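You operate a simulated robot arm through the tools that you are given. There is no shell and no other tool. Be economical: measure what you need, move in short steps, check, and stop when the job is done.

Carry out the task below with a simulated robot arm. There is one attempt and no reset: what you move stays moved.

## Task
Put one of the wooden blocks from the top of the floor shelf on the green cover. Then shut the washer drawer. Then take the pot on the top of the coil bench and put it away on the top of the right bench. Then take the blue brush and put it on the square plate. Then fetch the purple comb and set it on the grey filter on the top of the motor bench. Then fetch the small coil from the top of the right bench and set it on the top of the motor bench. Then put the teal cap from the top of the right bench on top of the blue band capacitor. Then turn the soap knob to 3. Then put the green pad in the inside of the green reuse tray. Keep to this order. Set down upright: wooden block, pot, purple comb, green pad.

The check looks at the end state, three seconds after you hand in, the way a careful person would. Anything else that was tipped, shoved, dropped, spilled or broken makes it a failure. A push-on lid holds only when it is set on centred and level and pressed home; a screw cap is set on level and turned clockwise until tight.

## Robot
A 7-joint arm with a fingered hand on a trunk, on a base that drives. Base frame: it is fixed to the floor where the robot stands at the start and does not move with it; the origin is under the middle of the robot, x ahead of it, y to its left, z up. Lengths are in mm, angles in degrees, forces in N, time in s.
With the tool pointing down near the work surface it reaches from about 100 to 640 mm from the robot's upright axis, wherever it stands. Its first joint turns from -69.0 to 172.0 degrees. Places, roughly: blue band capacitor [-3750, 500, 750]; blue brush (8x5x5 cm) [-2200, 100, 900]; filter [-4500, -2250, 1000]; green cover (15x10x1 cm) [-1500, 200, 900]; green pad (8x5x5 cm) [-2300, -1500, 900]; inside of the green reuse tray (17x13 cm) [-1240, -1100, 880]; pot [-2000, 0, 1000]; purple comb [-2250, 250, 1000]; small coil [-3750, 250, 750]; soap knob [-2100, -1400, 1100]; square plate (12x12x1 cm) [-1500, 500, 1000]; teal cap (3x3x4 cm) [-3900, 0, 800]; top of the motor bench [-4600, -1700, 900]; top of the right bench [-3900, 300, 800]; washer drawer [-1300, -300, 900]; wooden block (6x9x8 cm) [500, 0, 200]. Payload 3.4 kg.
The TCP is the grasp point between the finger pads, 25 mm short of the fingertips. In the tool frame z runs along the fingers and y along their closing line. The gripper opens to 88 mm. The gripper's body begins 29 mm behind the TCP. The gripper is a hand of 5 fingers: y runs from the thumb to the fingers, the wrist lies at [-13, -97, -162] in the tool frame.
Orientation is that of the tool frame in the base frame, as [roll, pitch, yaw] about the fixed x, y, z axes, in that order (R = Rz(yaw) Ry(pitch) Rx(roll)). With the fingers straight down and the wrist toward the robot, the tool's x, y and z point along [0, 1, 0], [1, 0, 0] and [0, 0, -1] of the base frame.

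## Interface
- The arm moves only by the tool play_rows. Its argument "rows" is a list of rows, each an object of numbers (a shift or turn left out is 0): "dx", "dy", "dz": the shift along the tool's x, y, z in units of 300 mm (1.0 is 300 mm); "ax", "ay", "az": the turn, a rotation vector about the tool's x, y, z in units of 45 degrees (1.0 is 45 degrees). In form: [{"dx": .., "dy": .., "dz": .., "ax": .., "ay": .., "az": ..}, ...]. A call has 1 to 20 rows; each row is the pose to reach, as a shift and turn from the pose commanded when the call began, along the tool's axes at that moment. A call with a number of a shift or a turn outside -1 to 1 is refused whole. Rows are played at 5 a second. More than 50 mm and 8.6 degrees between two rows, and nothing of the call is played. A pose out of reach is approached as far as the arm can. The call stops where the force on the tool passes 40 N (or 10 N more than at its start, if that is more) or the arm is blocked; 0.2 s more then pass. In this call time passes only in rows, and 0.2 s behind the last. It gives the time, the measured TCP pose, the force on the tool (base axes), the opening and the grip force at its end, in the units of the frame above (readings bear some noise), with the torque about the TCP (base axes, N m) and any sound that the robot's microphone picked up, and new pictures: "show" is both (left out), scene, wrist or none.
- Cameras (640 x 400 px; columns grow to the right, rows downward): "scene" is now at [125.6, 31, 877.7]; the picture's right is [0.36, -0.93, 0.00], its down [-0.66, -0.25, -0.71] and it looks along [0.66, 0.26, -0.70] (base axes); focal length 261 px, centre (320, 200). "wrist" rides on the gripper at [59, -79, -105] in the tool frame; the picture's right is [-0.73, 0.32, -0.61], its down [-0.62, -0.68, 0.38] and it looks along [-0.29, 0.66, 0.70] (tool axes); focal length 234 px, centre (320, 200). There is no depth. A picture from a camera that has moved, and an enlarged one, comes with that camera's place and axes in the base frame and with its lens.
- move_column(by): slides the trunk up (or, below 0, down) by that many mm; the arm and the scene camera ride with it, the base frame stays. It gives what a move gives, with no picture.
- roll_base(legs): drives the robot by 1 to 6 legs, each [ahead, left, turn to the left] in mm, mm and degrees, along the robot's own axes; the way and the turn of a leg run together, so that a leg with both is an arc; at most 1500 mm and 180 degrees a leg. The arm and the cameras ride along, it lands a little off, and it stops where it bumps. It gives what a move gives, and a new picture of the scene camera.
- finger_targets(index, middle, ring, little, thumb_bend, thumb_turn): sets how far each is bent, from 0 (flat) to 1 (curled in); at 0.3 the hand is open as for a grip, at 0.7 the pads meet at the TCP. One left out holds its place. A second passes; each finger stops where it meets its share of the squeeze, and holds until it gets a number again. It is the only way to open and close the hand. It gives what a move gives, with no picture; readings hold the bend of each and the force on index, middle, ring, little, thumb and palm. thumb_turn goes from beside the hand (0) to across from the fingers (1), as for a grip.
- turn_head(pan, tilt): turns the head with the scene camera to pan (to the left, within 86 degrees either way) and tilt (down, from -29 to 69), counted from straight ahead of the robot. It gives what a move gives, and a new picture of the scene camera.
- close_up(camera, box): a new picture of the part [left, top, right, bottom] of that camera's present view, enlarged. The clock stands still meanwhile.
- sign_off(): hands the job in; it is judged then, once.

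Go step by step. Nothing tells you exact positions but the pictures and the camera data: compare them with the known pose of the tool, close in by small moves and look again before you grip or let go. The budget is 483 turns and 360 pictures, counting those below and the enlarged ones. Unless the task says otherwise, let go and move clear before handing in.

The tools are called after "Emit:" by a JSON object that holds its "method" and its "body". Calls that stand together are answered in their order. play_rows: Moves the arm, as the interface text tells. Its arguments: {"type":"object","properties":{"rows":{"type":"array"},"show":{"type":"string","enum":["both","scene","wrist","none"]}},"required":["rows"]} The other tools are called the same way: move_column (by) slides the trunk up or down; finger_targets (index, middle, ring, little, thumb_bend, thumb_turn) moves the fingers one by one; roll_base (legs) drives the base; turn_head (pan, tilt) turns the head that bears the scene camera; close_up (camera, box) takes an enlarged picture of a part of a camera's view; sign_off () hands the job in.

At the start:

```text
time: 0.0
eef_pos: [346.5, 152.2, 614.9]
tcp_rot: [-180.0, 0.0, 89.9]
wrist_force: [0.1, 0.6, -0.5]
torque: [0.0, -0.02, 0.0]
width: 87.5
grip_force: 0.1
shape: jaw
bend: [0.3, 0.3, 0.3, 0.3, 0.3, 0.98]
finger forces: [0.1, 0.0, 0.0, 0.0, 0.1, 0.0]
trunk travel left (down, up): [-150.0, 790.0]
robot x, y, heading: [-3.5, 3.2, -0.1]
head pan, tilt: [21.1, 44.8]
```

scene: 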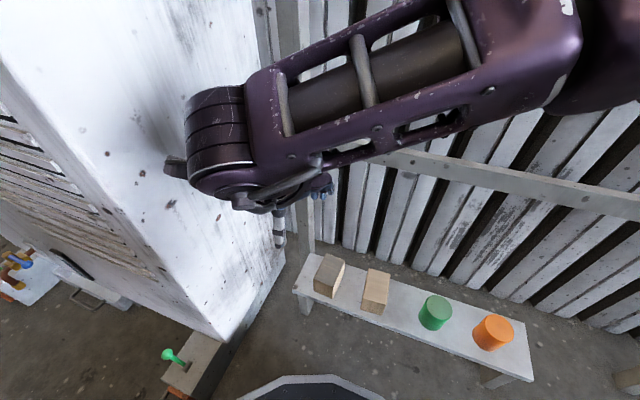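
wrist: 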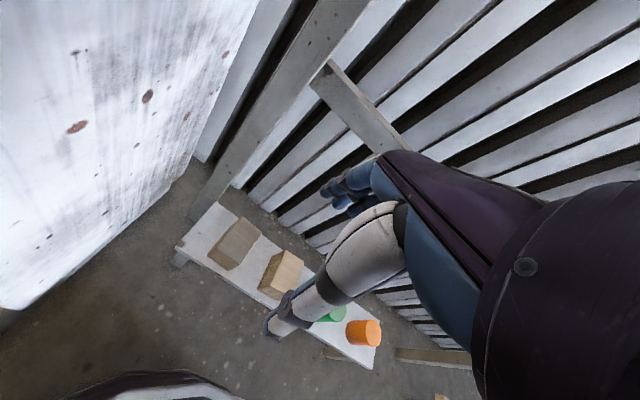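

I see the low floor shelf ahead with two wooden blocks, a green and an orange cylinder. I'll enlarge the blocks to measure them.

Emit:
{"method": "close_up", "body": {"camera": "scene", "box": [280, 230, 440, 330]}}

Emit:
{"method": "turn_head", "body": {"pan": 80, "tilt": 30}}

```text
4.00 times, centred on (360, 280) of scene
camera zoom: at [125.6, 31.0, 877.7], right [0.36, -0.93, 0.0], down [-0.66, -0.25, -0.71], along [0.66, 0.26, -0.7], focal length 1045 px, centre (160, -120)
```

zoom: 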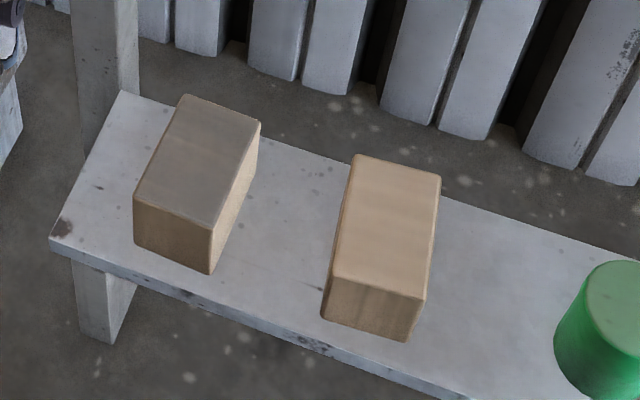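

```text
time: 1.3
eef_pos: [347.0, 152.2, 615.1]
tcp_rot: [180.0, -0.1, 90.0]
wrist_force: [0.7, -0.4, 0.6]
torque: [0.04, 0.0, 0.0]
width: 87.7
grip_force: 0.0
shape: jaw
bend: [0.3, 0.3, 0.3, 0.3, 0.3, 0.98]
finger forces: [0.1, 0.1, 0.0, 0.0, 0.0, 0.0]
trunk travel left (down, up): [-150.0, 790.0]
robot x, y, heading: [-1.0, -0.1, 0.1]
head pan, tilt: [80.0, 30.0]
camera scene: at [65.3, 90.7, 899.9], right [0.98, -0.17, 0.0], down [-0.09, -0.49, -0.87], along [0.15, 0.85, -0.5], focal length 261 px, centre (320, 200)
```

scene: 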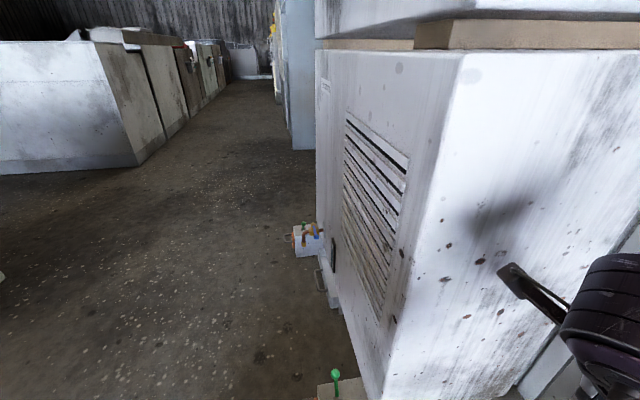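

The near block is a 60 mm (across y) by 90 mm block at about [500, 13], top ≈208, turned ~5° left; I'll bring the hand over it and turn it clockwise so it closes across the 60 mm side.

Emit:
{"method": "play_rows", "body": {"rows": [{"dx": -0.07, "dy": 0.08, "dz": 0.08, "az": 0.157}, {"dx": -0.15, "dy": 0.17, "dz": 0.17, "az": 0.315}, {"dx": -0.23, "dy": 0.25, "dz": 0.26, "az": 0.472}, {"dx": -0.31, "dy": 0.34, "dz": 0.35, "az": 0.63}, {"dx": -0.39, "dy": 0.42, "dz": 0.45, "az": 0.787}, {"dx": -0.463, "dy": 0.51, "dz": 0.55, "az": 0.944}], "show": "none"}}

Emit:
{"method": "play_rows", "body": {"rows": [{"az": 0.157}, {"az": 0.315}, {"az": 0.472}, {"az": 0.63}, {"az": 0.787}, {"az": 0.944}], "show": "wrist"}}

Emit:
{"method": "turn_head", "body": {"pan": 10, "tilt": 45}}

```text
time: 2.7
eef_pos: [500.3, 12.9, 450.1]
tcp_rot: [180.0, -0.1, 47.4]
wrist_force: [0.1, 0.1, -0.2]
torque: [0.01, -0.03, 0.02]
width: 87.7
grip_force: 0.0
shape: jaw
bend: [0.3, 0.3, 0.3, 0.3, 0.3, 0.98]
finger forces: [0.0, 0.0, 0.1, 0.0, 0.0, 0.1]
trunk travel left (down, up): [-150.0, 790.0]
robot x, y, heading: [-0.3, 0.6, 0.3]
head pan, tilt: [80.0, 30.0]
```

```text
time: 4.1
eef_pos: [501.6, 13.2, 449.0]
tcp_rot: [-179.9, -0.1, 4.9]
wrist_force: [0.5, 1.2, 0.0]
torque: [-0.01, 0.0, -0.02]
width: 87.7
grip_force: 0.0
shape: jaw
bend: [0.3, 0.3, 0.3, 0.3, 0.3, 0.98]
finger forces: [0.1, 0.1, 0.0, 0.0, 0.0, 0.1]
trunk travel left (down, up): [-150.0, 790.0]
robot x, y, heading: [-0.6, -0.8, 0.3]
head pan, tilt: [80.0, 30.0]
camera wrist: at [553.0, 97.3, 555.1], right [-0.7, -0.38, 0.61], down [-0.68, 0.63, -0.38], along [-0.23, -0.68, -0.7], focal length 234 px, centre (320, 200)
```

wrist: 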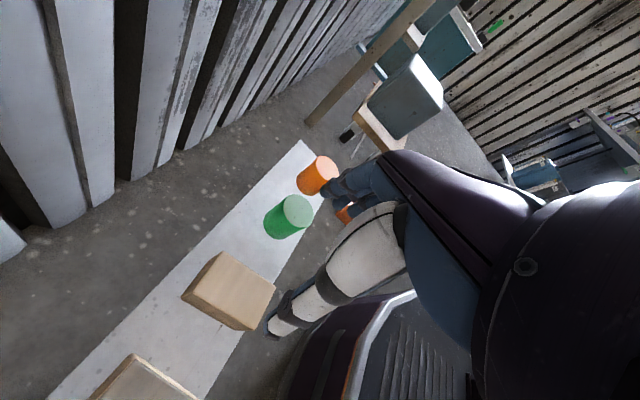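

```text
time: 5.5
eef_pos: [501.7, 13.6, 450.4]
tcp_rot: [180.0, -0.1, 5.1]
wrist_force: [0.0, -0.1, 0.1]
torque: [0.0, 0.01, 0.03]
width: 87.9
grip_force: 0.0
shape: jaw
bend: [0.3, 0.3, 0.3, 0.3, 0.3, 0.98]
finger forces: [0.1, 0.0, 0.1, 0.0, 0.0, 0.0]
trunk travel left (down, up): [-150.0, 790.0]
robot x, y, heading: [0.1, 1.2, 0.0]
head pan, tilt: [10.0, 45.0]
camera scene: at [129.6, 15.9, 877.3], right [0.17, -0.98, 0.0], down [-0.7, -0.12, -0.71], along [0.7, 0.12, -0.71], focal length 261 px, centre (320, 200)
```

scene: 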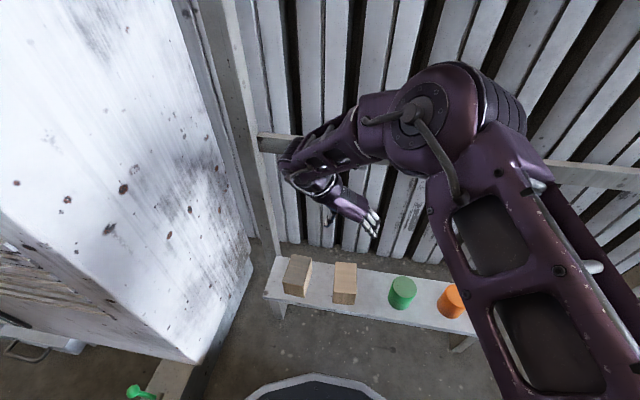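

The hand is above the block. I'll enlarge the wrist view to check the alignment.

Emit:
{"method": "close_up", "body": {"camera": "wrist", "box": [140, 220, 300, 320]}}

Emit:
{"method": "close_up", "body": {"camera": "scene", "box": [270, 235, 430, 335]}}

```text
4.00 times, centred on (220, 270) of wrist
camera zoom: at [552.7, 97.5, 555.1], right [-0.69, -0.39, 0.61], down [-0.68, 0.62, -0.38], along [-0.23, -0.68, -0.7], focal length 937 px, centre (720, -80)
```

zoom: 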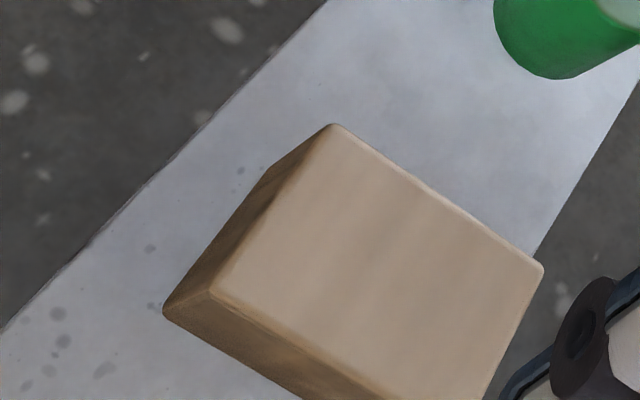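

```text
4.00 times, centred on (350, 285) of scene
camera zoom: at [129.6, 15.9, 877.3], right [0.17, -0.98, 0.0], down [-0.7, -0.12, -0.71], along [0.7, 0.12, -0.71], focal length 1045 px, centre (200, -140)
```

zoom: 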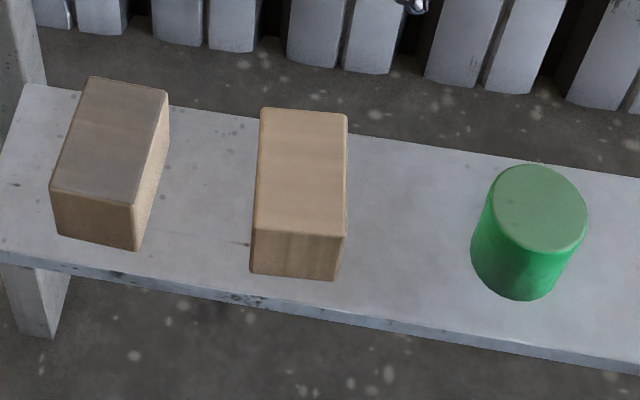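

Both views put the block centre nearer [481, 6] with top around z≈235. I'll shift and descend to check again from close.

Emit:
{"method": "play_rows", "body": {"rows": [{"dx": -0.03, "dy": 0.01, "dz": 0.14}, {"dx": -0.072, "dy": 0.017, "dz": 0.27}, {"dx": -0.072, "dy": 0.017, "dz": 0.4}], "show": "wrist"}}

Emit:
{"method": "close_up", "body": {"camera": "scene", "box": [270, 200, 430, 300]}}

```text
time: 6.3
eef_pos: [479.4, 6.1, 329.6]
tcp_rot: [-179.9, -0.1, 4.9]
wrist_force: [-0.1, -0.1, -0.9]
torque: [0.02, 0.01, 0.01]
width: 87.6
grip_force: 0.1
shape: jaw
bend: [0.3, 0.3, 0.3, 0.3, 0.3, 0.98]
finger forces: [0.0, 0.1, 0.0, 0.0, 0.1, 0.1]
trunk travel left (down, up): [-150.0, 790.0]
robot x, y, heading: [0.6, 3.0, 0.2]
head pan, tilt: [10.0, 45.0]
camera wrist: at [531.5, 90.4, 434.1], right [-0.7, -0.39, 0.61], down [-0.68, 0.62, -0.38], along [-0.23, -0.68, -0.7], focal length 234 px, centre (320, 200)
```

wrist: 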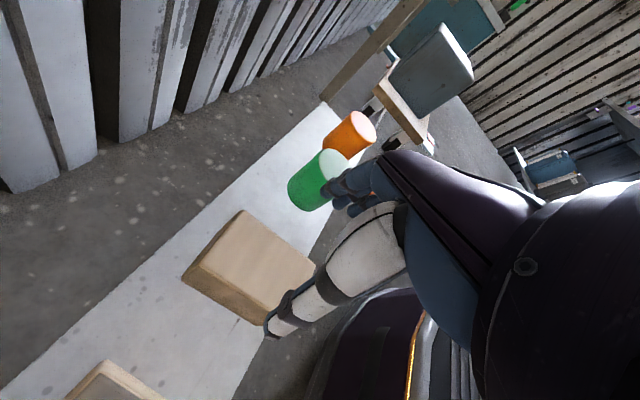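

```text
4.00 times, centred on (350, 250) of scene
camera zoom: at [129.6, 15.8, 877.4], right [0.17, -0.98, 0.0], down [-0.7, -0.12, -0.71], along [0.7, 0.12, -0.71], focal length 1045 px, centre (200, 0)
```

zoom: 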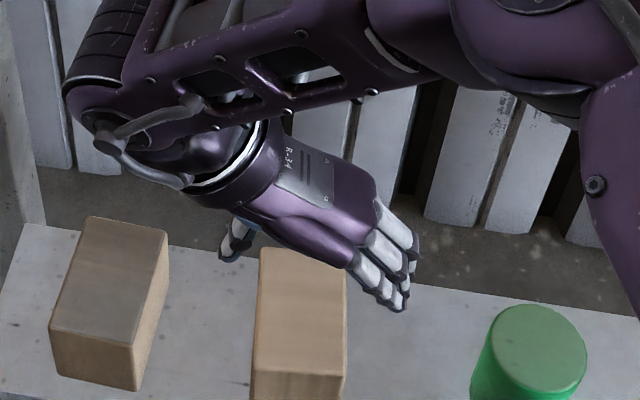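

The block centre comes out at [479.5, 5], right under the TCP, top z≈240. I'll descend to TCP z≈220 and check before gripping.

Emit:
{"method": "play_rows", "body": {"rows": [{"dz": 0.12}, {"dz": 0.24}, {"dz": 0.3}, {"dz": 0.36}], "show": "both"}}

```text
time: 7.3
eef_pos: [481.5, 6.8, 224.9]
tcp_rot: [179.9, -0.4, 5.1]
wrist_force: [-1.3, 1.2, 25.2]
torque: [0.22, 0.02, 0.02]
width: 88.2
grip_force: 0.0
shape: jaw
bend: [0.29, 0.3, 0.3, 0.29, 0.3, 0.98]
finger forces: [5.7, 0.0, 0.1, 2.6, 13.7, 0.0]
trunk travel left (down, up): [-150.0, 790.0]
robot x, y, heading: [-3.3, 0.7, 0.2]
head pan, tilt: [10.0, 45.0]
camera scene: at [127.1, 15.7, 878.4], right [0.17, -0.98, 0.0], down [-0.69, -0.12, -0.71], along [0.7, 0.12, -0.7], focal length 261 px, centre (320, 200)
camera wrist: at [532.3, 91.0, 330.8], right [-0.7, -0.39, 0.6], down [-0.68, 0.62, -0.39], along [-0.23, -0.68, -0.7], focal length 234 px, centre (320, 200)
```

scene: 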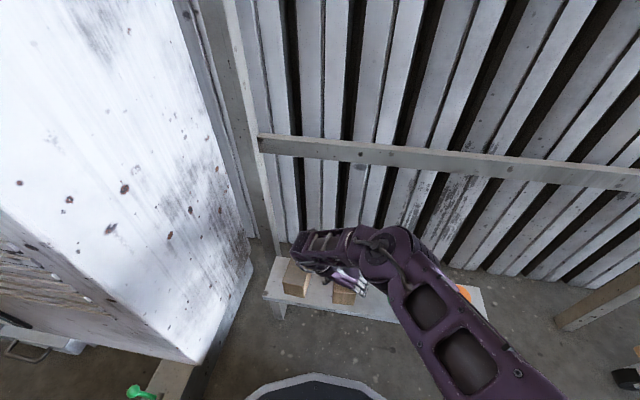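
wrist: 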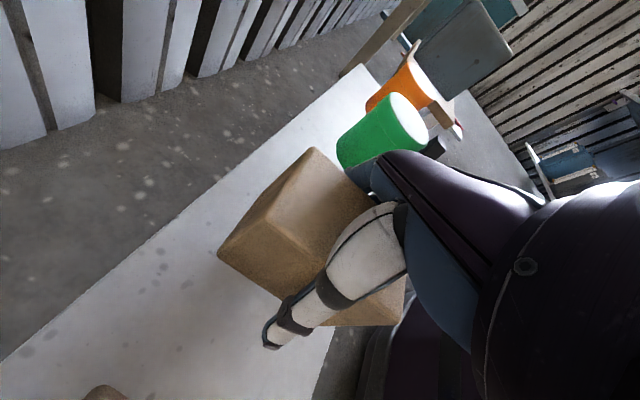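

Contact was felt on index, little and thumb. I'll enlarge the wrist view to see what the tips touch.

Emit:
{"method": "close_up", "body": {"camera": "wrist", "box": [200, 130, 440, 360]}}

Emit:
{"method": "close_up", "body": {"camera": "scene", "box": [260, 210, 420, 310]}}

```text
1.74 times, centred on (320, 245) of wrist
camera zoom: at [532.3, 91.0, 330.8], right [-0.7, -0.39, 0.6], down [-0.68, 0.62, -0.39], along [-0.23, -0.68, -0.7], focal length 407 px, centre (320, 122)
```

zoom: 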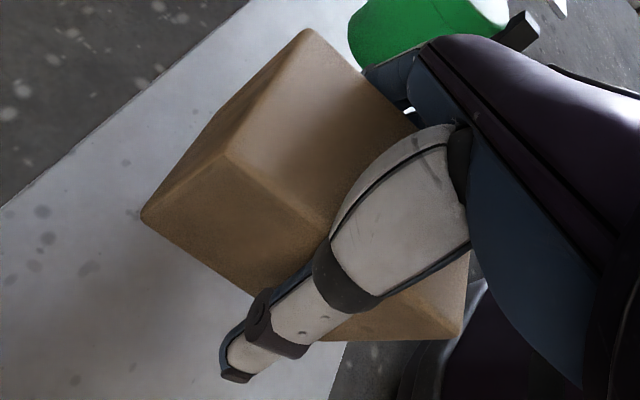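

```text
4.00 times, centred on (340, 260) of scene
camera zoom: at [127.1, 15.7, 878.4], right [0.17, -0.98, 0.0], down [-0.69, -0.12, -0.71], along [0.7, 0.12, -0.7], focal length 1045 px, centre (240, -40)
```

zoom: 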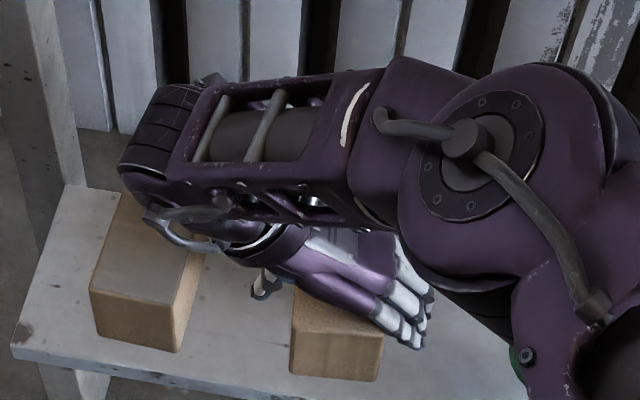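

The thumb and finger tips have just reached the shelf board (z≈172). I'll raise 10 mm and close on the block.

Emit:
{"method": "play_rows", "body": {"rows": [{"dz": -0.035}], "show": "none"}}

Emit:
{"method": "finger_targets", "body": {"index": 0.7, "middle": 0.7, "ring": 0.7, "little": 0.7, "thumb_bend": 0.7}}

```text
time: 7.7
eef_pos: [478.8, 6.1, 230.3]
tcp_rot: [-179.8, 0.2, 5.1]
wrist_force: [-0.1, -0.7, -0.4]
torque: [0.0, -0.01, 0.01]
width: 88.1
grip_force: 0.1
shape: jaw
bend: [0.3, 0.3, 0.3, 0.3, 0.3, 0.97]
finger forces: [0.9, 0.0, 0.0, 0.0, 0.7, 0.0]
trunk travel left (down, up): [-150.0, 790.0]
robot x, y, heading: [1.0, 2.9, 0.0]
head pan, tilt: [10.0, 45.0]
```

```text
time: 8.7
eef_pos: [480.0, 6.0, 232.0]
tcp_rot: [180.0, -0.1, 5.0]
wrist_force: [0.0, -3.8, 4.1]
torque: [-0.32, -0.04, 0.04]
width: 55.1
grip_force: 48.8
shape: fingers
bend: [0.42, 0.55, 0.56, 0.6, 0.58, 0.9]
finger forces: [20.0, 9.0, 9.1, 11.3, 48.5, 0.0]
trunk travel left (down, up): [-150.0, 790.0]
robot x, y, heading: [-0.0, 1.6, 0.1]
head pan, tilt: [10.0, 45.0]
```

The block is held with ~49 N. Lifting 120 mm to check the hold.

Emit:
{"method": "play_rows", "body": {"rows": [{"dz": -0.07}, {"dz": -0.15}, {"dz": -0.25}, {"dz": -0.4}], "show": "wrist"}}

```text
time: 9.7
eef_pos: [478.0, 7.0, 351.7]
tcp_rot: [-179.9, 0.2, 5.2]
wrist_force: [-0.2, -0.6, -3.3]
torque: [-0.02, 0.02, -0.01]
width: 55.3
grip_force: 46.2
shape: fingers
bend: [0.43, 0.56, 0.57, 0.6, 0.58, 0.9]
finger forces: [18.1, 8.2, 8.5, 10.7, 47.3, 0.0]
trunk travel left (down, up): [-150.0, 790.0]
robot x, y, heading: [-0.6, 0.4, -0.0]
head pan, tilt: [10.0, 45.0]
camera wrist: at [531.4, 91.0, 457.4], right [-0.69, -0.39, 0.61], down [-0.68, 0.62, -0.38], along [-0.23, -0.68, -0.7], focal length 234 px, centre (320, 200)
```

wrist: 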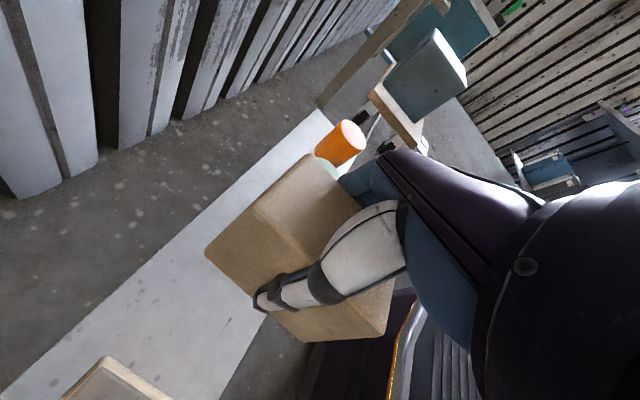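

The block is secure. I'll retract the arm to a carry pose and then turn the robot to see the room behind.

Emit:
{"method": "play_rows", "body": {"rows": [{"dz": -0.13}, {"dz": -0.27}, {"dx": -0.08, "dy": -0.07, "dz": -0.4}, {"dx": -0.17, "dy": -0.14, "dz": -0.5}, {"dx": -0.26, "dy": -0.21, "dz": -0.6}, {"dx": -0.35, "dy": -0.28, "dz": -0.7}, {"dx": -0.43, "dy": -0.35, "dz": -0.827}], "show": "none"}}

Emit:
{"method": "turn_head", "body": {"pan": 86, "tilt": 15}}

Emit:
{"method": "turn_head", "body": {"pan": -86, "tilt": 15}}

```text
refused: row 3 steps farther than a row can; nothing moved
```

```text
time: 11.2
eef_pos: [479.7, 8.0, 351.5]
tcp_rot: [-180.0, 0.0, 5.1]
wrist_force: [-0.3, 0.0, -0.9]
torque: [0.0, 0.01, 0.04]
width: 55.3
grip_force: 46.2
shape: fingers
bend: [0.43, 0.56, 0.57, 0.6, 0.58, 0.9]
finger forces: [18.0, 8.3, 8.4, 10.7, 47.3, 0.0]
trunk travel left (down, up): [-150.0, 790.0]
robot x, y, heading: [-0.7, -2.1, -0.0]
head pan, tilt: [85.9, 15.0]
camera scene: at [56.4, 94.8, 924.1], right [1.0, -0.07, 0.0], down [-0.02, -0.26, -0.97], along [0.07, 0.96, -0.26], focal length 261 px, centre (320, 200)
```

scene: 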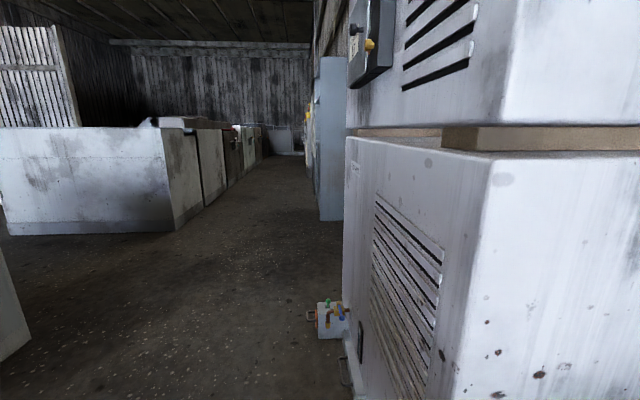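

```text
time: 13.8
eef_pos: [479.0, 6.0, 351.7]
tcp_rot: [-180.0, 0.0, 5.1]
wrist_force: [0.1, 0.8, -1.6]
torque: [-0.04, 0.0, 0.02]
width: 55.2
grip_force: 46.0
shape: fingers
bend: [0.43, 0.56, 0.57, 0.6, 0.58, 0.9]
finger forces: [17.9, 8.3, 8.4, 10.5, 47.3, 0.1]
trunk travel left (down, up): [-150.0, 790.0]
robot x, y, heading: [-4.0, 1.5, -0.1]
head pan, tilt: [-85.9, 15.0]
camera scene: at [56.4, -91.5, 924.1], right [-1.0, -0.07, 0.0], down [-0.02, 0.26, -0.97], along [0.07, -0.96, -0.26], focal length 261 px, centre (320, 200)
```

scene: 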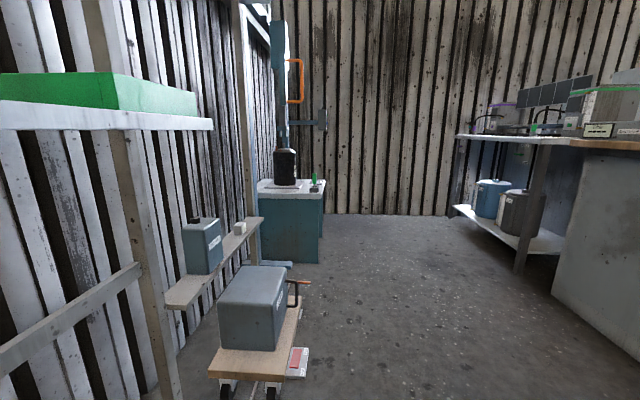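

The room's benches lie behind me. Retrying the retract with smaller steps.

Emit:
{"method": "play_rows", "body": {"rows": [{"dz": -0.13}, {"dz": -0.26}, {"dx": -0.06, "dy": -0.05, "dz": -0.37}, {"dx": -0.13, "dy": -0.11, "dz": -0.47}, {"dx": -0.21, "dy": -0.17, "dz": -0.57}, {"dx": -0.29, "dy": -0.23, "dz": -0.67}, {"dx": -0.36, "dy": -0.29, "dz": -0.76}, {"dx": -0.43, "dy": -0.35, "dz": -0.827}], "show": "none"}}

Emit:
{"method": "turn_head", "body": {"pan": 0, "tilt": 20}}

Emit:
{"method": "roll_base", "body": {"legs": [[-200, 0, 0], [0, 0, 100], [0, 0, 80]]}}

```text
time: 15.4
eef_pos: [352.3, 60.4, 515.4]
tcp_rot: [-176.2, 12.5, 2.6]
wrist_force: [-0.5, -0.8, -2.0]
torque: [-0.02, 0.0, 0.0]
width: 55.0
grip_force: 45.8
shape: fingers
bend: [0.43, 0.57, 0.57, 0.61, 0.57, 0.9]
finger forces: [18.1, 8.2, 8.1, 10.4, 46.6, 0.0]
out of reach, approached as far as the arm can: row 7
trunk travel left (down, up): [-150.0, 790.0]
robot x, y, heading: [-2.9, 2.4, -0.2]
head pan, tilt: [-85.9, 15.0]
stopped in row 7: the arm was blocked; the commanded pose is now the measured one
```

```text
time: 17.0
eef_pos: [352.1, 60.8, 517.1]
tcp_rot: [-176.2, 12.5, 2.6]
wrist_force: [-0.8, -0.2, -2.8]
torque: [-0.02, -0.02, -0.01]
width: 54.8
grip_force: 45.8
shape: fingers
bend: [0.43, 0.57, 0.57, 0.61, 0.57, 0.9]
finger forces: [18.3, 8.1, 8.2, 10.2, 46.6, 0.0]
trunk travel left (down, up): [-150.0, 790.0]
robot x, y, heading: [-0.4, 0.4, 0.1]
head pan, tilt: [0.0, 20.0]
camera scene: at [142.8, 1.6, 916.0], right [0.0, -1.0, 0.0], down [-0.34, 0.0, -0.94], along [0.94, 0.0, -0.34], focal length 261 px, centre (320, 200)
```

scene: 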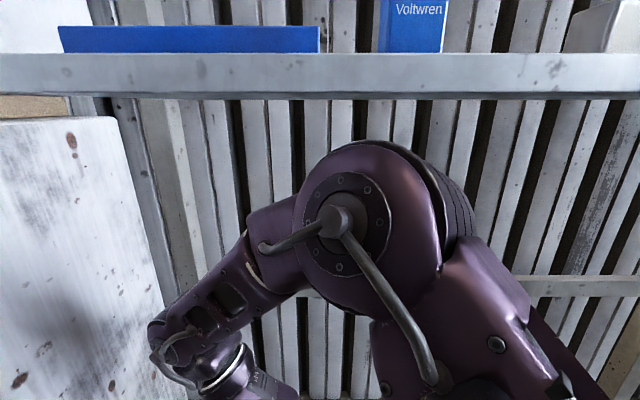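

```text
time: 26.2
eef_pos: [-551.5, -59.9, 515.2]
tcp_rot: [-176.2, 12.3, -177.6]
wrist_force: [-0.5, -0.7, -1.4]
torque: [0.04, 0.0, 0.04]
width: 54.8
grip_force: 43.7
shape: fingers
bend: [0.44, 0.57, 0.58, 0.61, 0.57, 0.9]
finger forces: [17.5, 7.8, 7.9, 9.9, 44.5, 0.0]
trunk travel left (down, up): [-150.0, 790.0]
robot x, y, heading: [-204.8, 1.3, 179.7]
head pan, tilt: [0.0, 20.0]
camera scene: at [-343.5, 2.0, 916.0], right [0.0, 1.0, 0.0], down [0.34, 0.0, -0.94], along [-0.94, 0.0, -0.34], focal length 261 px, centre (320, 200)
```

scene: 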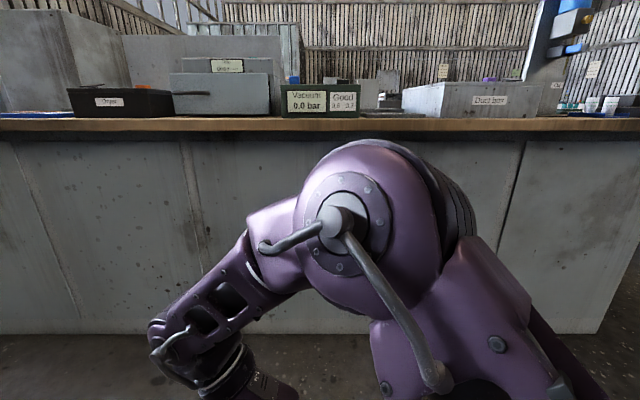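

Now facing the bench behind. I'll raise the trunk to look onto the bench top and get a work-height pose.

Emit:
{"method": "move_column", "body": {"by": 600}}

Emit:
{"method": "turn_head", "body": {"pan": -25, "tilt": 35}}

Emit:
{"method": "turn_head", "body": {"pan": 30, "tilt": 35}}

```text
refused: 600 is not a number from -400 to 400
```

```text
time: 27.1
eef_pos: [-551.9, -59.3, 515.4]
tcp_rot: [-176.1, 12.4, -177.6]
wrist_force: [0.1, 0.0, -2.4]
torque: [0.03, 0.04, 0.01]
width: 54.7
grip_force: 44.1
shape: fingers
bend: [0.44, 0.57, 0.58, 0.61, 0.57, 0.9]
finger forces: [17.5, 8.0, 7.9, 9.9, 44.6, 0.0]
trunk travel left (down, up): [-150.0, 790.0]
robot x, y, heading: [-199.2, 0.1, 179.8]
head pan, tilt: [-25.0, 35.0]
camera scene: at [-330.2, 39.1, 892.2], right [0.42, 0.91, 0.0], down [0.52, -0.24, -0.82], along [-0.74, 0.35, -0.57], focal length 261 px, centre (320, 200)
```

scene: 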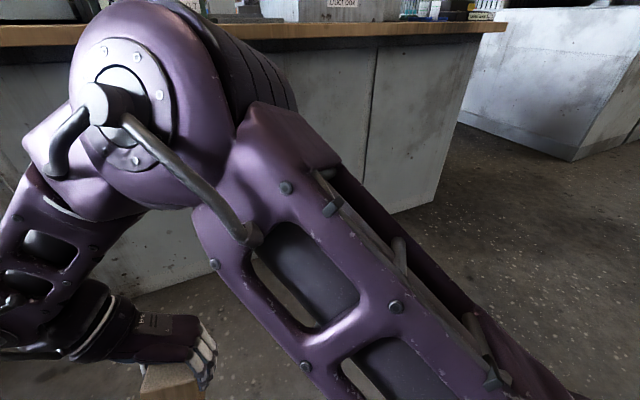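

```text
time: 28.3
eef_pos: [-552.9, -60.0, 517.7]
tcp_rot: [-176.1, 12.3, -177.6]
wrist_force: [0.1, -0.1, -1.7]
torque: [0.04, -0.02, -0.01]
width: 55.1
grip_force: 44.4
shape: fingers
bend: [0.44, 0.57, 0.58, 0.61, 0.57, 0.9]
finger forces: [17.5, 7.9, 7.9, 9.9, 44.7, 0.1]
trunk travel left (down, up): [-150.0, 790.0]
robot x, y, heading: [-201.2, 0.5, 180.0]
head pan, tilt: [30.0, 35.0]
camera scene: at [-326.8, -42.0, 892.1], right [-0.5, 0.87, 0.0], down [0.5, 0.29, -0.82], along [-0.71, -0.41, -0.57], focal length 261 px, centre (320, 200)
```

scene: 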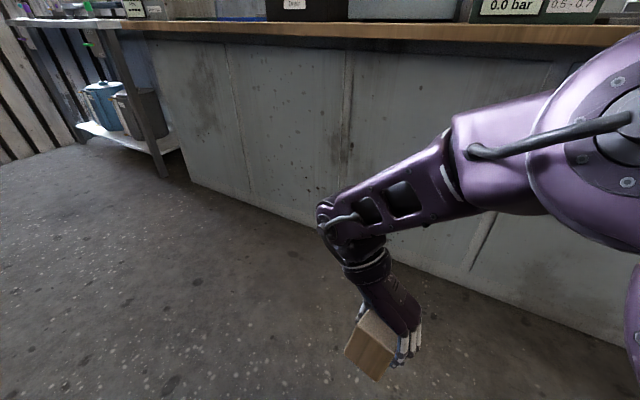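

Emit:
{"method": "move_column", "body": {"by": 400}}

Emit:
{"method": "move_column", "body": {"by": 200}}

Emit:
{"method": "turn_head", "body": {"pan": -25, "tilt": 25}}

Emit:
{"method": "turn_head", "body": {"pan": 30, "tilt": 25}}

```text
time: 32.2
eef_pos: [-554.3, -60.3, 917.3]
tcp_rot: [-176.1, 12.4, -177.5]
wrist_force: [-0.6, 0.7, -1.3]
torque: [0.0, -0.01, 0.02]
width: 54.8
grip_force: 44.0
shape: fingers
bend: [0.44, 0.57, 0.58, 0.61, 0.57, 0.9]
finger forces: [17.6, 7.7, 7.9, 9.7, 44.6, 0.0]
trunk travel left (down, up): [-550.0, 390.0]
robot x, y, heading: [-196.1, -1.6, 180.1]
head pan, tilt: [30.0, 35.0]
```

```text
time: 34.3
eef_pos: [-554.1, -59.3, 1116.2]
tcp_rot: [-176.1, 12.4, -177.5]
wrist_force: [-0.5, -0.6, -2.9]
torque: [0.04, 0.0, 0.03]
width: 55.0
grip_force: 43.7
shape: fingers
bend: [0.44, 0.57, 0.58, 0.61, 0.57, 0.9]
finger forces: [17.5, 7.9, 7.9, 9.8, 44.6, 0.0]
trunk travel left (down, up): [-750.0, 190.0]
robot x, y, heading: [-200.8, -0.3, 180.0]
head pan, tilt: [30.0, 35.0]
```

```text
time: 35.6
eef_pos: [-553.5, -59.9, 1117.0]
tcp_rot: [-176.1, 12.4, -177.6]
wrist_force: [0.4, 0.2, -2.6]
torque: [0.0, 0.01, 0.0]
width: 55.0
grip_force: 43.6
shape: fingers
bend: [0.44, 0.57, 0.58, 0.61, 0.57, 0.9]
finger forces: [17.4, 7.8, 7.9, 9.8, 44.6, 0.0]
trunk travel left (down, up): [-750.0, 190.0]
robot x, y, heading: [-197.1, -2.8, 179.9]
head pan, tilt: [-25.0, 25.0]
camera scene: at [-334.0, 40.8, 1507.9], right [0.42, 0.91, 0.0], down [0.38, -0.18, -0.91], along [-0.82, 0.38, -0.42], focal length 261 px, centre (320, 200)
```

scene: 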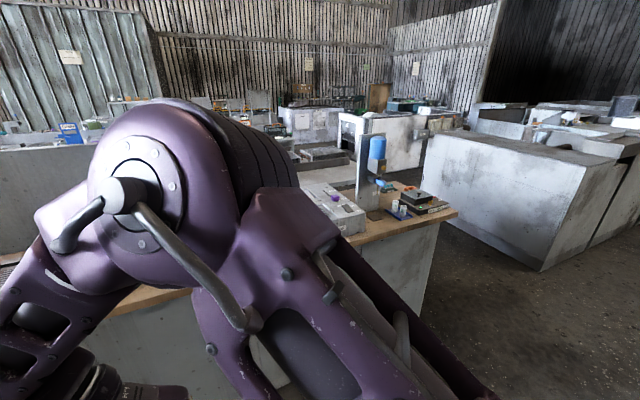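

```text
time: 36.8
eef_pos: [-552.4, -59.3, 1117.6]
tcp_rot: [-176.1, 12.4, -177.6]
wrist_force: [-0.3, 0.4, -2.8]
torque: [0.02, 0.0, 0.03]
width: 54.9
grip_force: 44.0
shape: fingers
bend: [0.44, 0.57, 0.58, 0.61, 0.57, 0.9]
finger forces: [17.6, 7.7, 7.8, 9.8, 44.4, 0.0]
trunk travel left (down, up): [-750.0, 190.0]
robot x, y, heading: [-201.9, -0.1, 180.1]
head pan, tilt: [30.0, 25.0]
camera scene: at [-330.5, -44.0, 1507.9], right [-0.5, 0.87, 0.0], down [0.37, 0.21, -0.91], along [-0.79, -0.45, -0.42], focal length 261 px, centre (320, 200)
```

scene: 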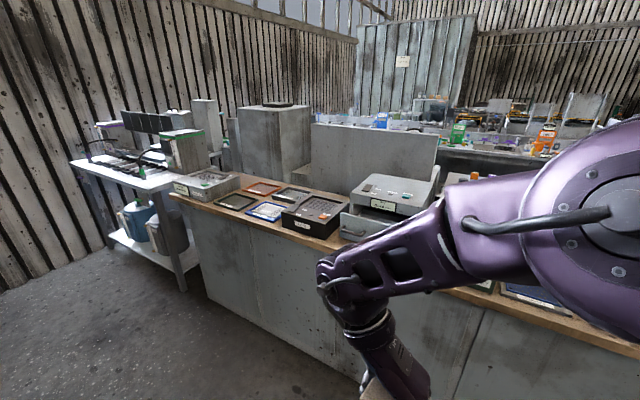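

The bench front edge is at about x=-1130, top z≈870. I'll drive closer and look at the green cover with the head.

Emit:
{"method": "roll_base", "body": {"legs": [[450, 0, 0]]}}

Emit:
{"method": "turn_head", "body": {"pan": -25, "tilt": 45}}

Emit:
{"method": "turn_head", "body": {"pan": 25, "tilt": 45}}

```text
time: 39.5
eef_pos: [-1001.1, -60.0, 1116.6]
tcp_rot: [-176.0, 12.4, -177.5]
wrist_force: [-0.4, -0.2, -2.3]
torque: [0.03, 0.0, -0.03]
width: 55.1
grip_force: 43.8
shape: fingers
bend: [0.44, 0.57, 0.58, 0.61, 0.57, 0.9]
finger forces: [17.5, 7.8, 7.9, 9.8, 44.5, 0.1]
trunk travel left (down, up): [-750.0, 190.0]
robot x, y, heading: [-644.0, 1.8, 180.0]
head pan, tilt: [30.0, 25.0]
camera scene: at [-778.9, -43.3, 1507.9], right [-0.5, 0.87, 0.0], down [0.37, 0.21, -0.91], along [-0.79, -0.45, -0.42], focal length 261 px, centre (320, 200)
```

scene: 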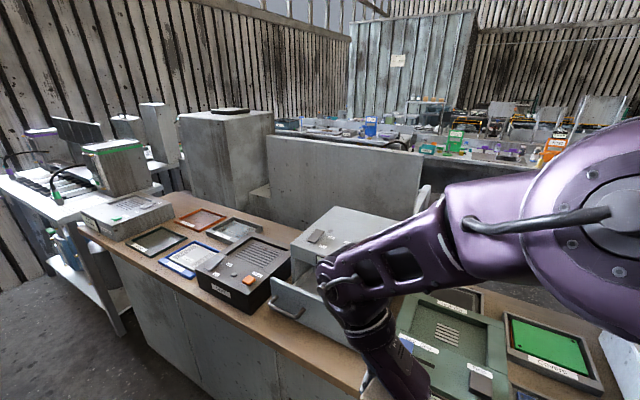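

```text
time: 40.8
eef_pos: [-1000.5, -59.8, 1117.6]
tcp_rot: [-176.2, 12.4, -177.6]
wrist_force: [0.3, 0.8, -1.4]
torque: [0.05, 0.03, -0.04]
width: 54.7
grip_force: 43.8
shape: fingers
bend: [0.44, 0.57, 0.58, 0.61, 0.57, 0.9]
finger forces: [17.5, 7.8, 7.9, 9.9, 44.5, 0.0]
trunk travel left (down, up): [-750.0, 190.0]
robot x, y, heading: [-646.5, -0.9, 180.1]
head pan, tilt: [-25.0, 45.0]
camera scene: at [-773.1, 37.0, 1477.3], right [0.42, 0.91, 0.0], down [0.64, -0.3, -0.71], along [-0.64, 0.3, -0.71], focal length 261 px, centre (320, 200)
```

scene: 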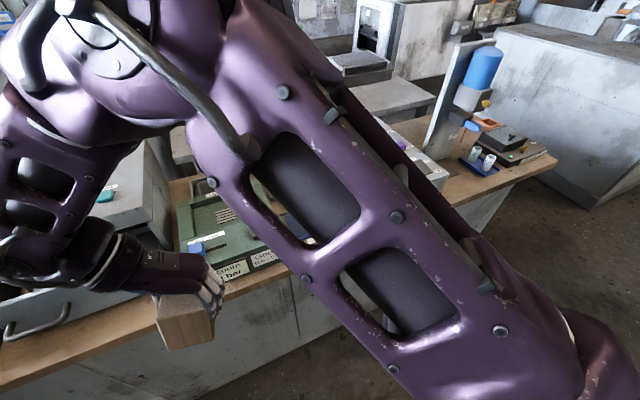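

```text
time: 42.0
eef_pos: [-1001.2, -59.1, 1116.9]
tcp_rot: [-176.1, 12.4, -177.6]
wrist_force: [-0.2, -1.0, -1.6]
torque: [-0.01, -0.02, -0.01]
width: 54.9
grip_force: 43.7
shape: fingers
bend: [0.44, 0.57, 0.58, 0.61, 0.57, 0.9]
finger forces: [17.4, 7.8, 7.9, 9.8, 44.5, 0.0]
trunk travel left (down, up): [-750.0, 190.0]
robot x, y, heading: [-648.3, -1.3, 180.3]
head pan, tilt: [25.0, 45.0]
camera scene: at [-773.1, -31.5, 1477.3], right [-0.42, 0.91, 0.0], down [0.64, 0.3, -0.71], along [-0.64, -0.3, -0.71], focal length 261 px, centre (320, 200)
```

scene: 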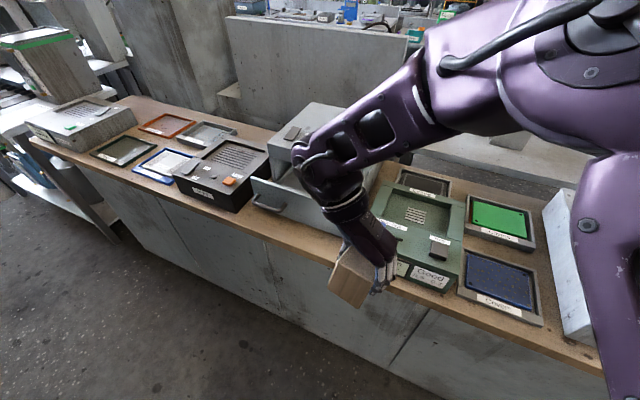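

Emit:
{"method": "close_up", "body": {"camera": "scene", "box": [370, 150, 610, 330]}}

Emit:
{"method": "close_up", "body": {"camera": "scene", "box": [80, 80, 400, 280]}}

```text
2.22 times, centred on (490, 240) of scene
camera zoom: at [-773.1, -31.5, 1477.3], right [-0.42, 0.91, 0.0], down [0.64, 0.3, -0.71], along [-0.64, -0.3, -0.71], focal length 580 px, centre (-58, 111)
```

zoom: 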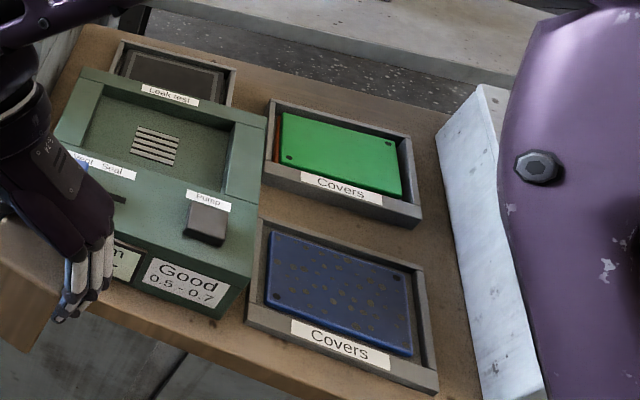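

```text
2.00 times, centred on (240, 180) of scene
camera zoom: at [-773.1, -31.5, 1477.3], right [-0.42, 0.91, 0.0], down [0.64, 0.3, -0.71], along [-0.64, -0.3, -0.71], focal length 522 px, centre (480, 240)
```

zoom: 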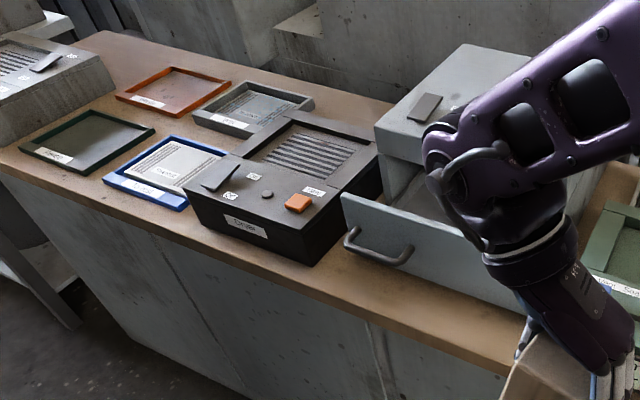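

The green cover lies in a grey "Covers" bin at about [-1475, 240], long side along y. I'll shift the base right by 240 and ahead so it is within reach.

Emit:
{"method": "roll_base", "body": {"legs": [[0, -240, 0], [210, 0, 0]]}}

Emit:
{"method": "turn_head", "body": {"pan": 25, "tilt": 55}}

```text
time: 45.0
eef_pos: [-1212.1, 180.6, 1116.0]
tcp_rot: [-176.1, 12.4, -177.6]
wrist_force: [-0.3, -0.1, -2.1]
torque: [0.02, 0.05, -0.03]
width: 55.0
grip_force: 44.3
shape: fingers
bend: [0.44, 0.57, 0.58, 0.61, 0.57, 0.9]
finger forces: [17.5, 7.8, 7.8, 9.7, 44.6, 0.0]
trunk travel left (down, up): [-750.0, 190.0]
robot x, y, heading: [-856.4, 239.7, 179.5]
head pan, tilt: [25.0, 45.0]
camera scene: at [-983.1, 207.2, 1477.3], right [-0.42, 0.91, 0.0], down [0.64, 0.3, -0.71], along [-0.64, -0.3, -0.71], focal length 261 px, centre (320, 200)
```

scene: 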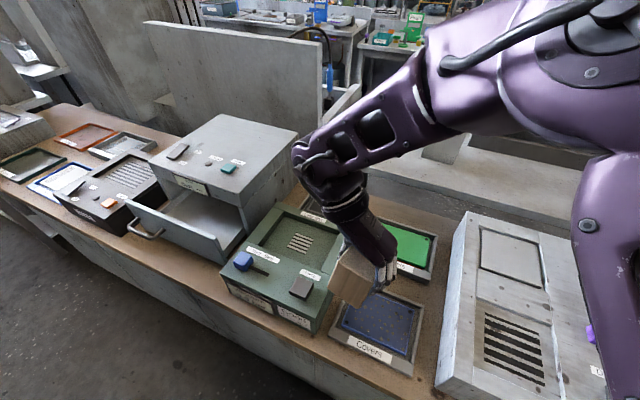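

```text
time: 45.7
eef_pos: [-1211.9, 179.7, 1116.7]
tcp_rot: [-176.0, 12.4, -177.7]
wrist_force: [0.0, -0.4, -2.1]
torque: [0.02, -0.04, -0.01]
width: 54.9
grip_force: 43.7
shape: fingers
bend: [0.44, 0.57, 0.58, 0.61, 0.57, 0.9]
finger forces: [17.7, 7.8, 7.8, 9.8, 44.5, 0.1]
trunk travel left (down, up): [-750.0, 190.0]
robot x, y, heading: [-862.9, 239.0, 180.0]
head pan, tilt: [25.0, 55.0]
camera scene: at [-975.5, 210.9, 1463.9], right [-0.42, 0.91, 0.0], down [0.74, 0.34, -0.57], along [-0.52, -0.24, -0.82], focal length 261 px, centre (320, 200)
```

scene: 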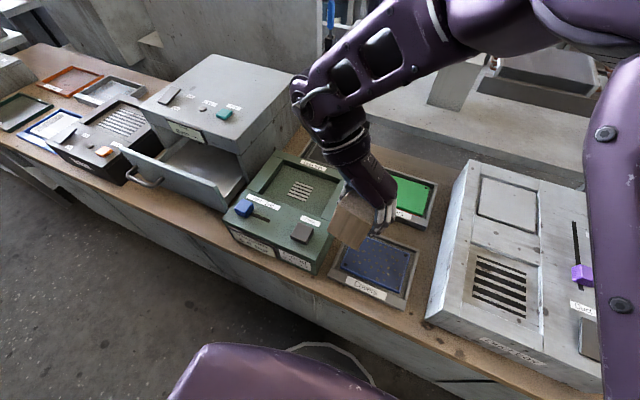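

I'll level the tool first, then turn it so the wrist faces the robot (block's long side along y), moving toward the cover at height.

Emit:
{"method": "play_rows", "body": {"rows": [{"ax": -0.04, "ay": 0.14}, {"ax": -0.087, "ay": 0.276}], "show": "none"}}

Emit:
{"method": "play_rows", "body": {"rows": [{"az": -0.16, "dx": 0.08}, {"az": -0.33, "dx": 0.16}, {"az": -0.5, "dx": 0.24}, {"az": -0.66, "dx": 0.32}, {"az": -0.83, "dx": 0.4}, {"az": -1.0, "dx": 0.5}], "show": "none"}}

Emit:
{"method": "play_rows", "body": {"rows": [{"az": -0.16}, {"az": -0.32}, {"az": -0.48}, {"az": -0.64}, {"az": -0.8}, {"az": -0.947}], "show": "both"}}

```text
time: 46.3
eef_pos: [-1213.8, 183.2, 1116.0]
tcp_rot: [-179.5, 0.7, -179.3]
wrist_force: [-0.2, 0.2, -1.6]
torque: [0.02, 0.02, -0.01]
width: 54.8
grip_force: 43.8
shape: fingers
bend: [0.44, 0.57, 0.58, 0.61, 0.57, 0.9]
finger forces: [17.5, 7.8, 7.9, 9.7, 44.5, 0.0]
trunk travel left (down, up): [-750.0, 190.0]
robot x, y, heading: [-861.1, 239.3, 179.8]
head pan, tilt: [25.0, 55.0]
```

```text
time: 47.7
eef_pos: [-1363.9, 175.4, 1116.2]
tcp_rot: [-180.0, 0.1, -133.0]
wrist_force: [-0.3, 0.1, -2.4]
torque: [0.01, 0.01, -0.04]
width: 54.6
grip_force: 43.5
shape: fingers
bend: [0.44, 0.57, 0.58, 0.61, 0.57, 0.9]
finger forces: [17.3, 7.7, 7.7, 9.7, 43.9, 0.0]
trunk travel left (down, up): [-750.0, 190.0]
robot x, y, heading: [-858.6, 239.4, 180.0]
head pan, tilt: [25.0, 55.0]
```

```text
time: 49.1
eef_pos: [-1361.5, 175.4, 1117.0]
tcp_rot: [179.9, 0.0, -90.3]
wrist_force: [0.7, 1.0, -2.0]
torque: [0.01, 0.01, -0.02]
width: 54.5
grip_force: 42.9
shape: fingers
bend: [0.44, 0.57, 0.58, 0.61, 0.57, 0.9]
finger forces: [17.3, 7.7, 7.7, 9.6, 43.7, 0.0]
trunk travel left (down, up): [-750.0, 190.0]
robot x, y, heading: [-857.3, 237.8, 179.7]
head pan, tilt: [25.0, 55.0]
camera scene: at [-975.3, 211.8, 1463.9], right [-0.42, 0.91, 0.0], down [0.74, 0.34, -0.57], along [-0.52, -0.24, -0.82], focal length 261 px, centre (320, 200)
camera wrist: at [-1282.6, 116.9, 1221.7], right [-0.32, 0.73, 0.61], down [0.68, 0.62, -0.38], along [-0.66, 0.29, -0.69], focal length 234 px, centre (320, 200)
```

scene: 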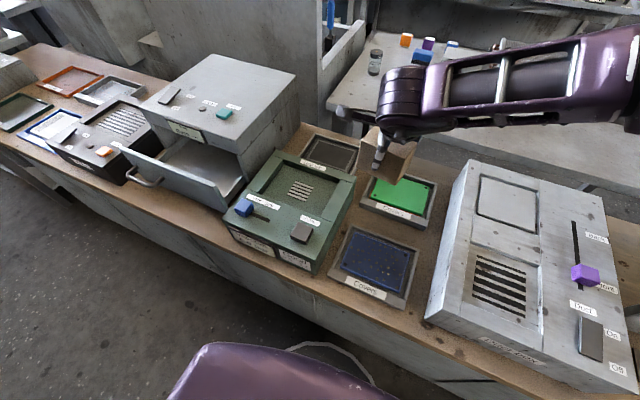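
wrist: 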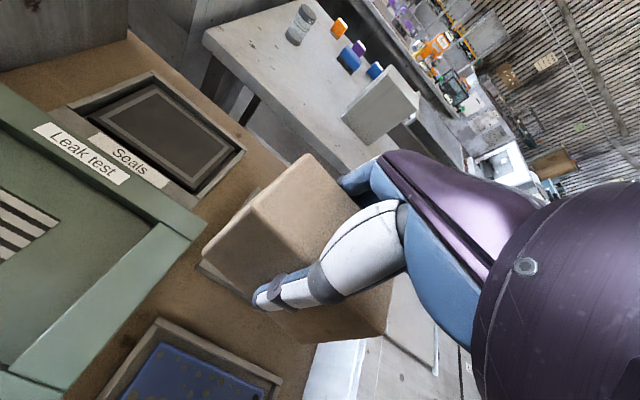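

The tool is level with the wrist toward me. Enlarging to locate the cover precisely.

Emit:
{"method": "close_up", "body": {"camera": "scene", "box": [340, 140, 460, 240]}}

```text
4.00 times, centred on (400, 190) of scene
camera zoom: at [-975.3, 211.8, 1463.9], right [-0.42, 0.91, 0.0], down [0.74, 0.34, -0.57], along [-0.52, -0.24, -0.82], focal length 1045 px, centre (0, 240)
```

zoom: 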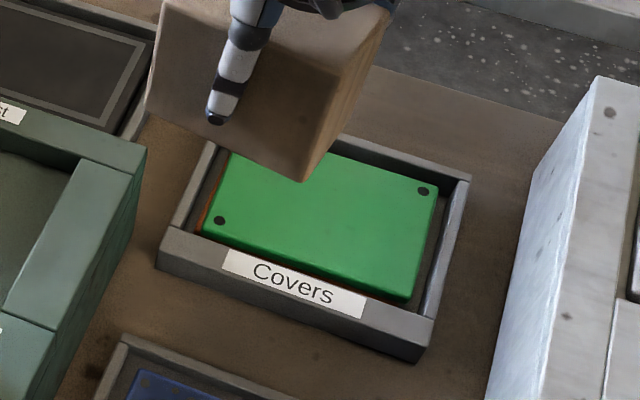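

Cover estimate: centre ≈[-1458, 234], top z≈885. Moving above it with the block bottom ~55 mm over, then check.

Emit:
{"method": "play_rows", "body": {"rows": [{"dx": -0.065, "dy": 0.107}, {"dx": -0.13, "dy": 0.214}, {"dx": -0.195, "dy": 0.322}, {"dx": -0.195, "dy": 0.322, "dz": 0.13}, {"dx": -0.195, "dy": 0.322, "dz": 0.26}, {"dx": -0.195, "dy": 0.322, "dz": 0.37}], "show": "both"}}

Emit:
{"method": "close_up", "body": {"camera": "scene", "box": [340, 140, 460, 240]}}

```text
time: 50.5
eef_pos: [-1459.5, 233.1, 1006.4]
tcp_rot: [179.9, 0.0, -90.5]
wrist_force: [-0.2, -0.7, -1.6]
torque: [0.0, 0.0, 0.01]
width: 54.8
grip_force: 42.8
shape: fingers
bend: [0.44, 0.57, 0.58, 0.61, 0.57, 0.9]
finger forces: [17.4, 7.6, 7.5, 9.4, 43.4, 0.0]
trunk travel left (down, up): [-750.0, 190.0]
robot x, y, heading: [-861.1, 237.6, 179.6]
head pan, tilt: [25.0, 55.0]
camera scene: at [-976.0, 211.2, 1463.9], right [-0.42, 0.91, 0.0], down [0.74, 0.34, -0.57], along [-0.52, -0.24, -0.82], focal length 261 px, centre (320, 200)
camera wrist: at [-1379.8, 174.8, 1110.6], right [-0.32, 0.73, 0.61], down [0.69, 0.62, -0.38], along [-0.66, 0.3, -0.69], focal length 234 px, centre (320, 200)
```

scene: 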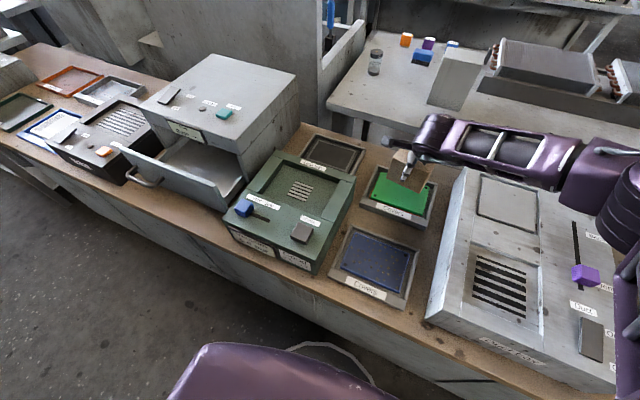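
wrist: 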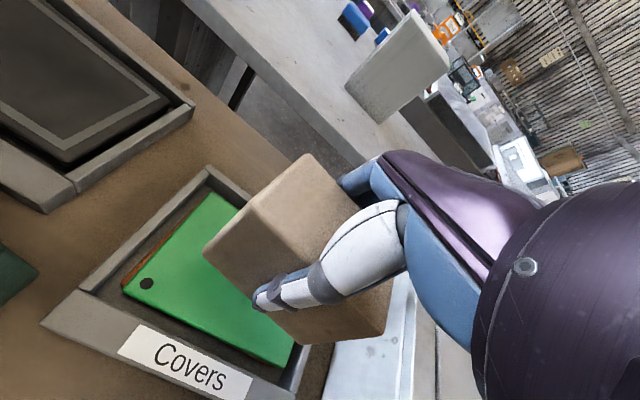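

```text
4.00 times, centred on (400, 190) of scene
camera zoom: at [-976.0, 211.2, 1463.9], right [-0.42, 0.91, 0.0], down [0.74, 0.34, -0.57], along [-0.52, -0.24, -0.82], focal length 1045 px, centre (0, 240)
```

zoom: 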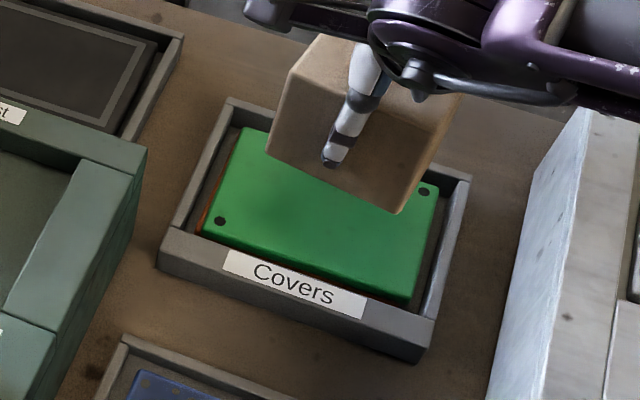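

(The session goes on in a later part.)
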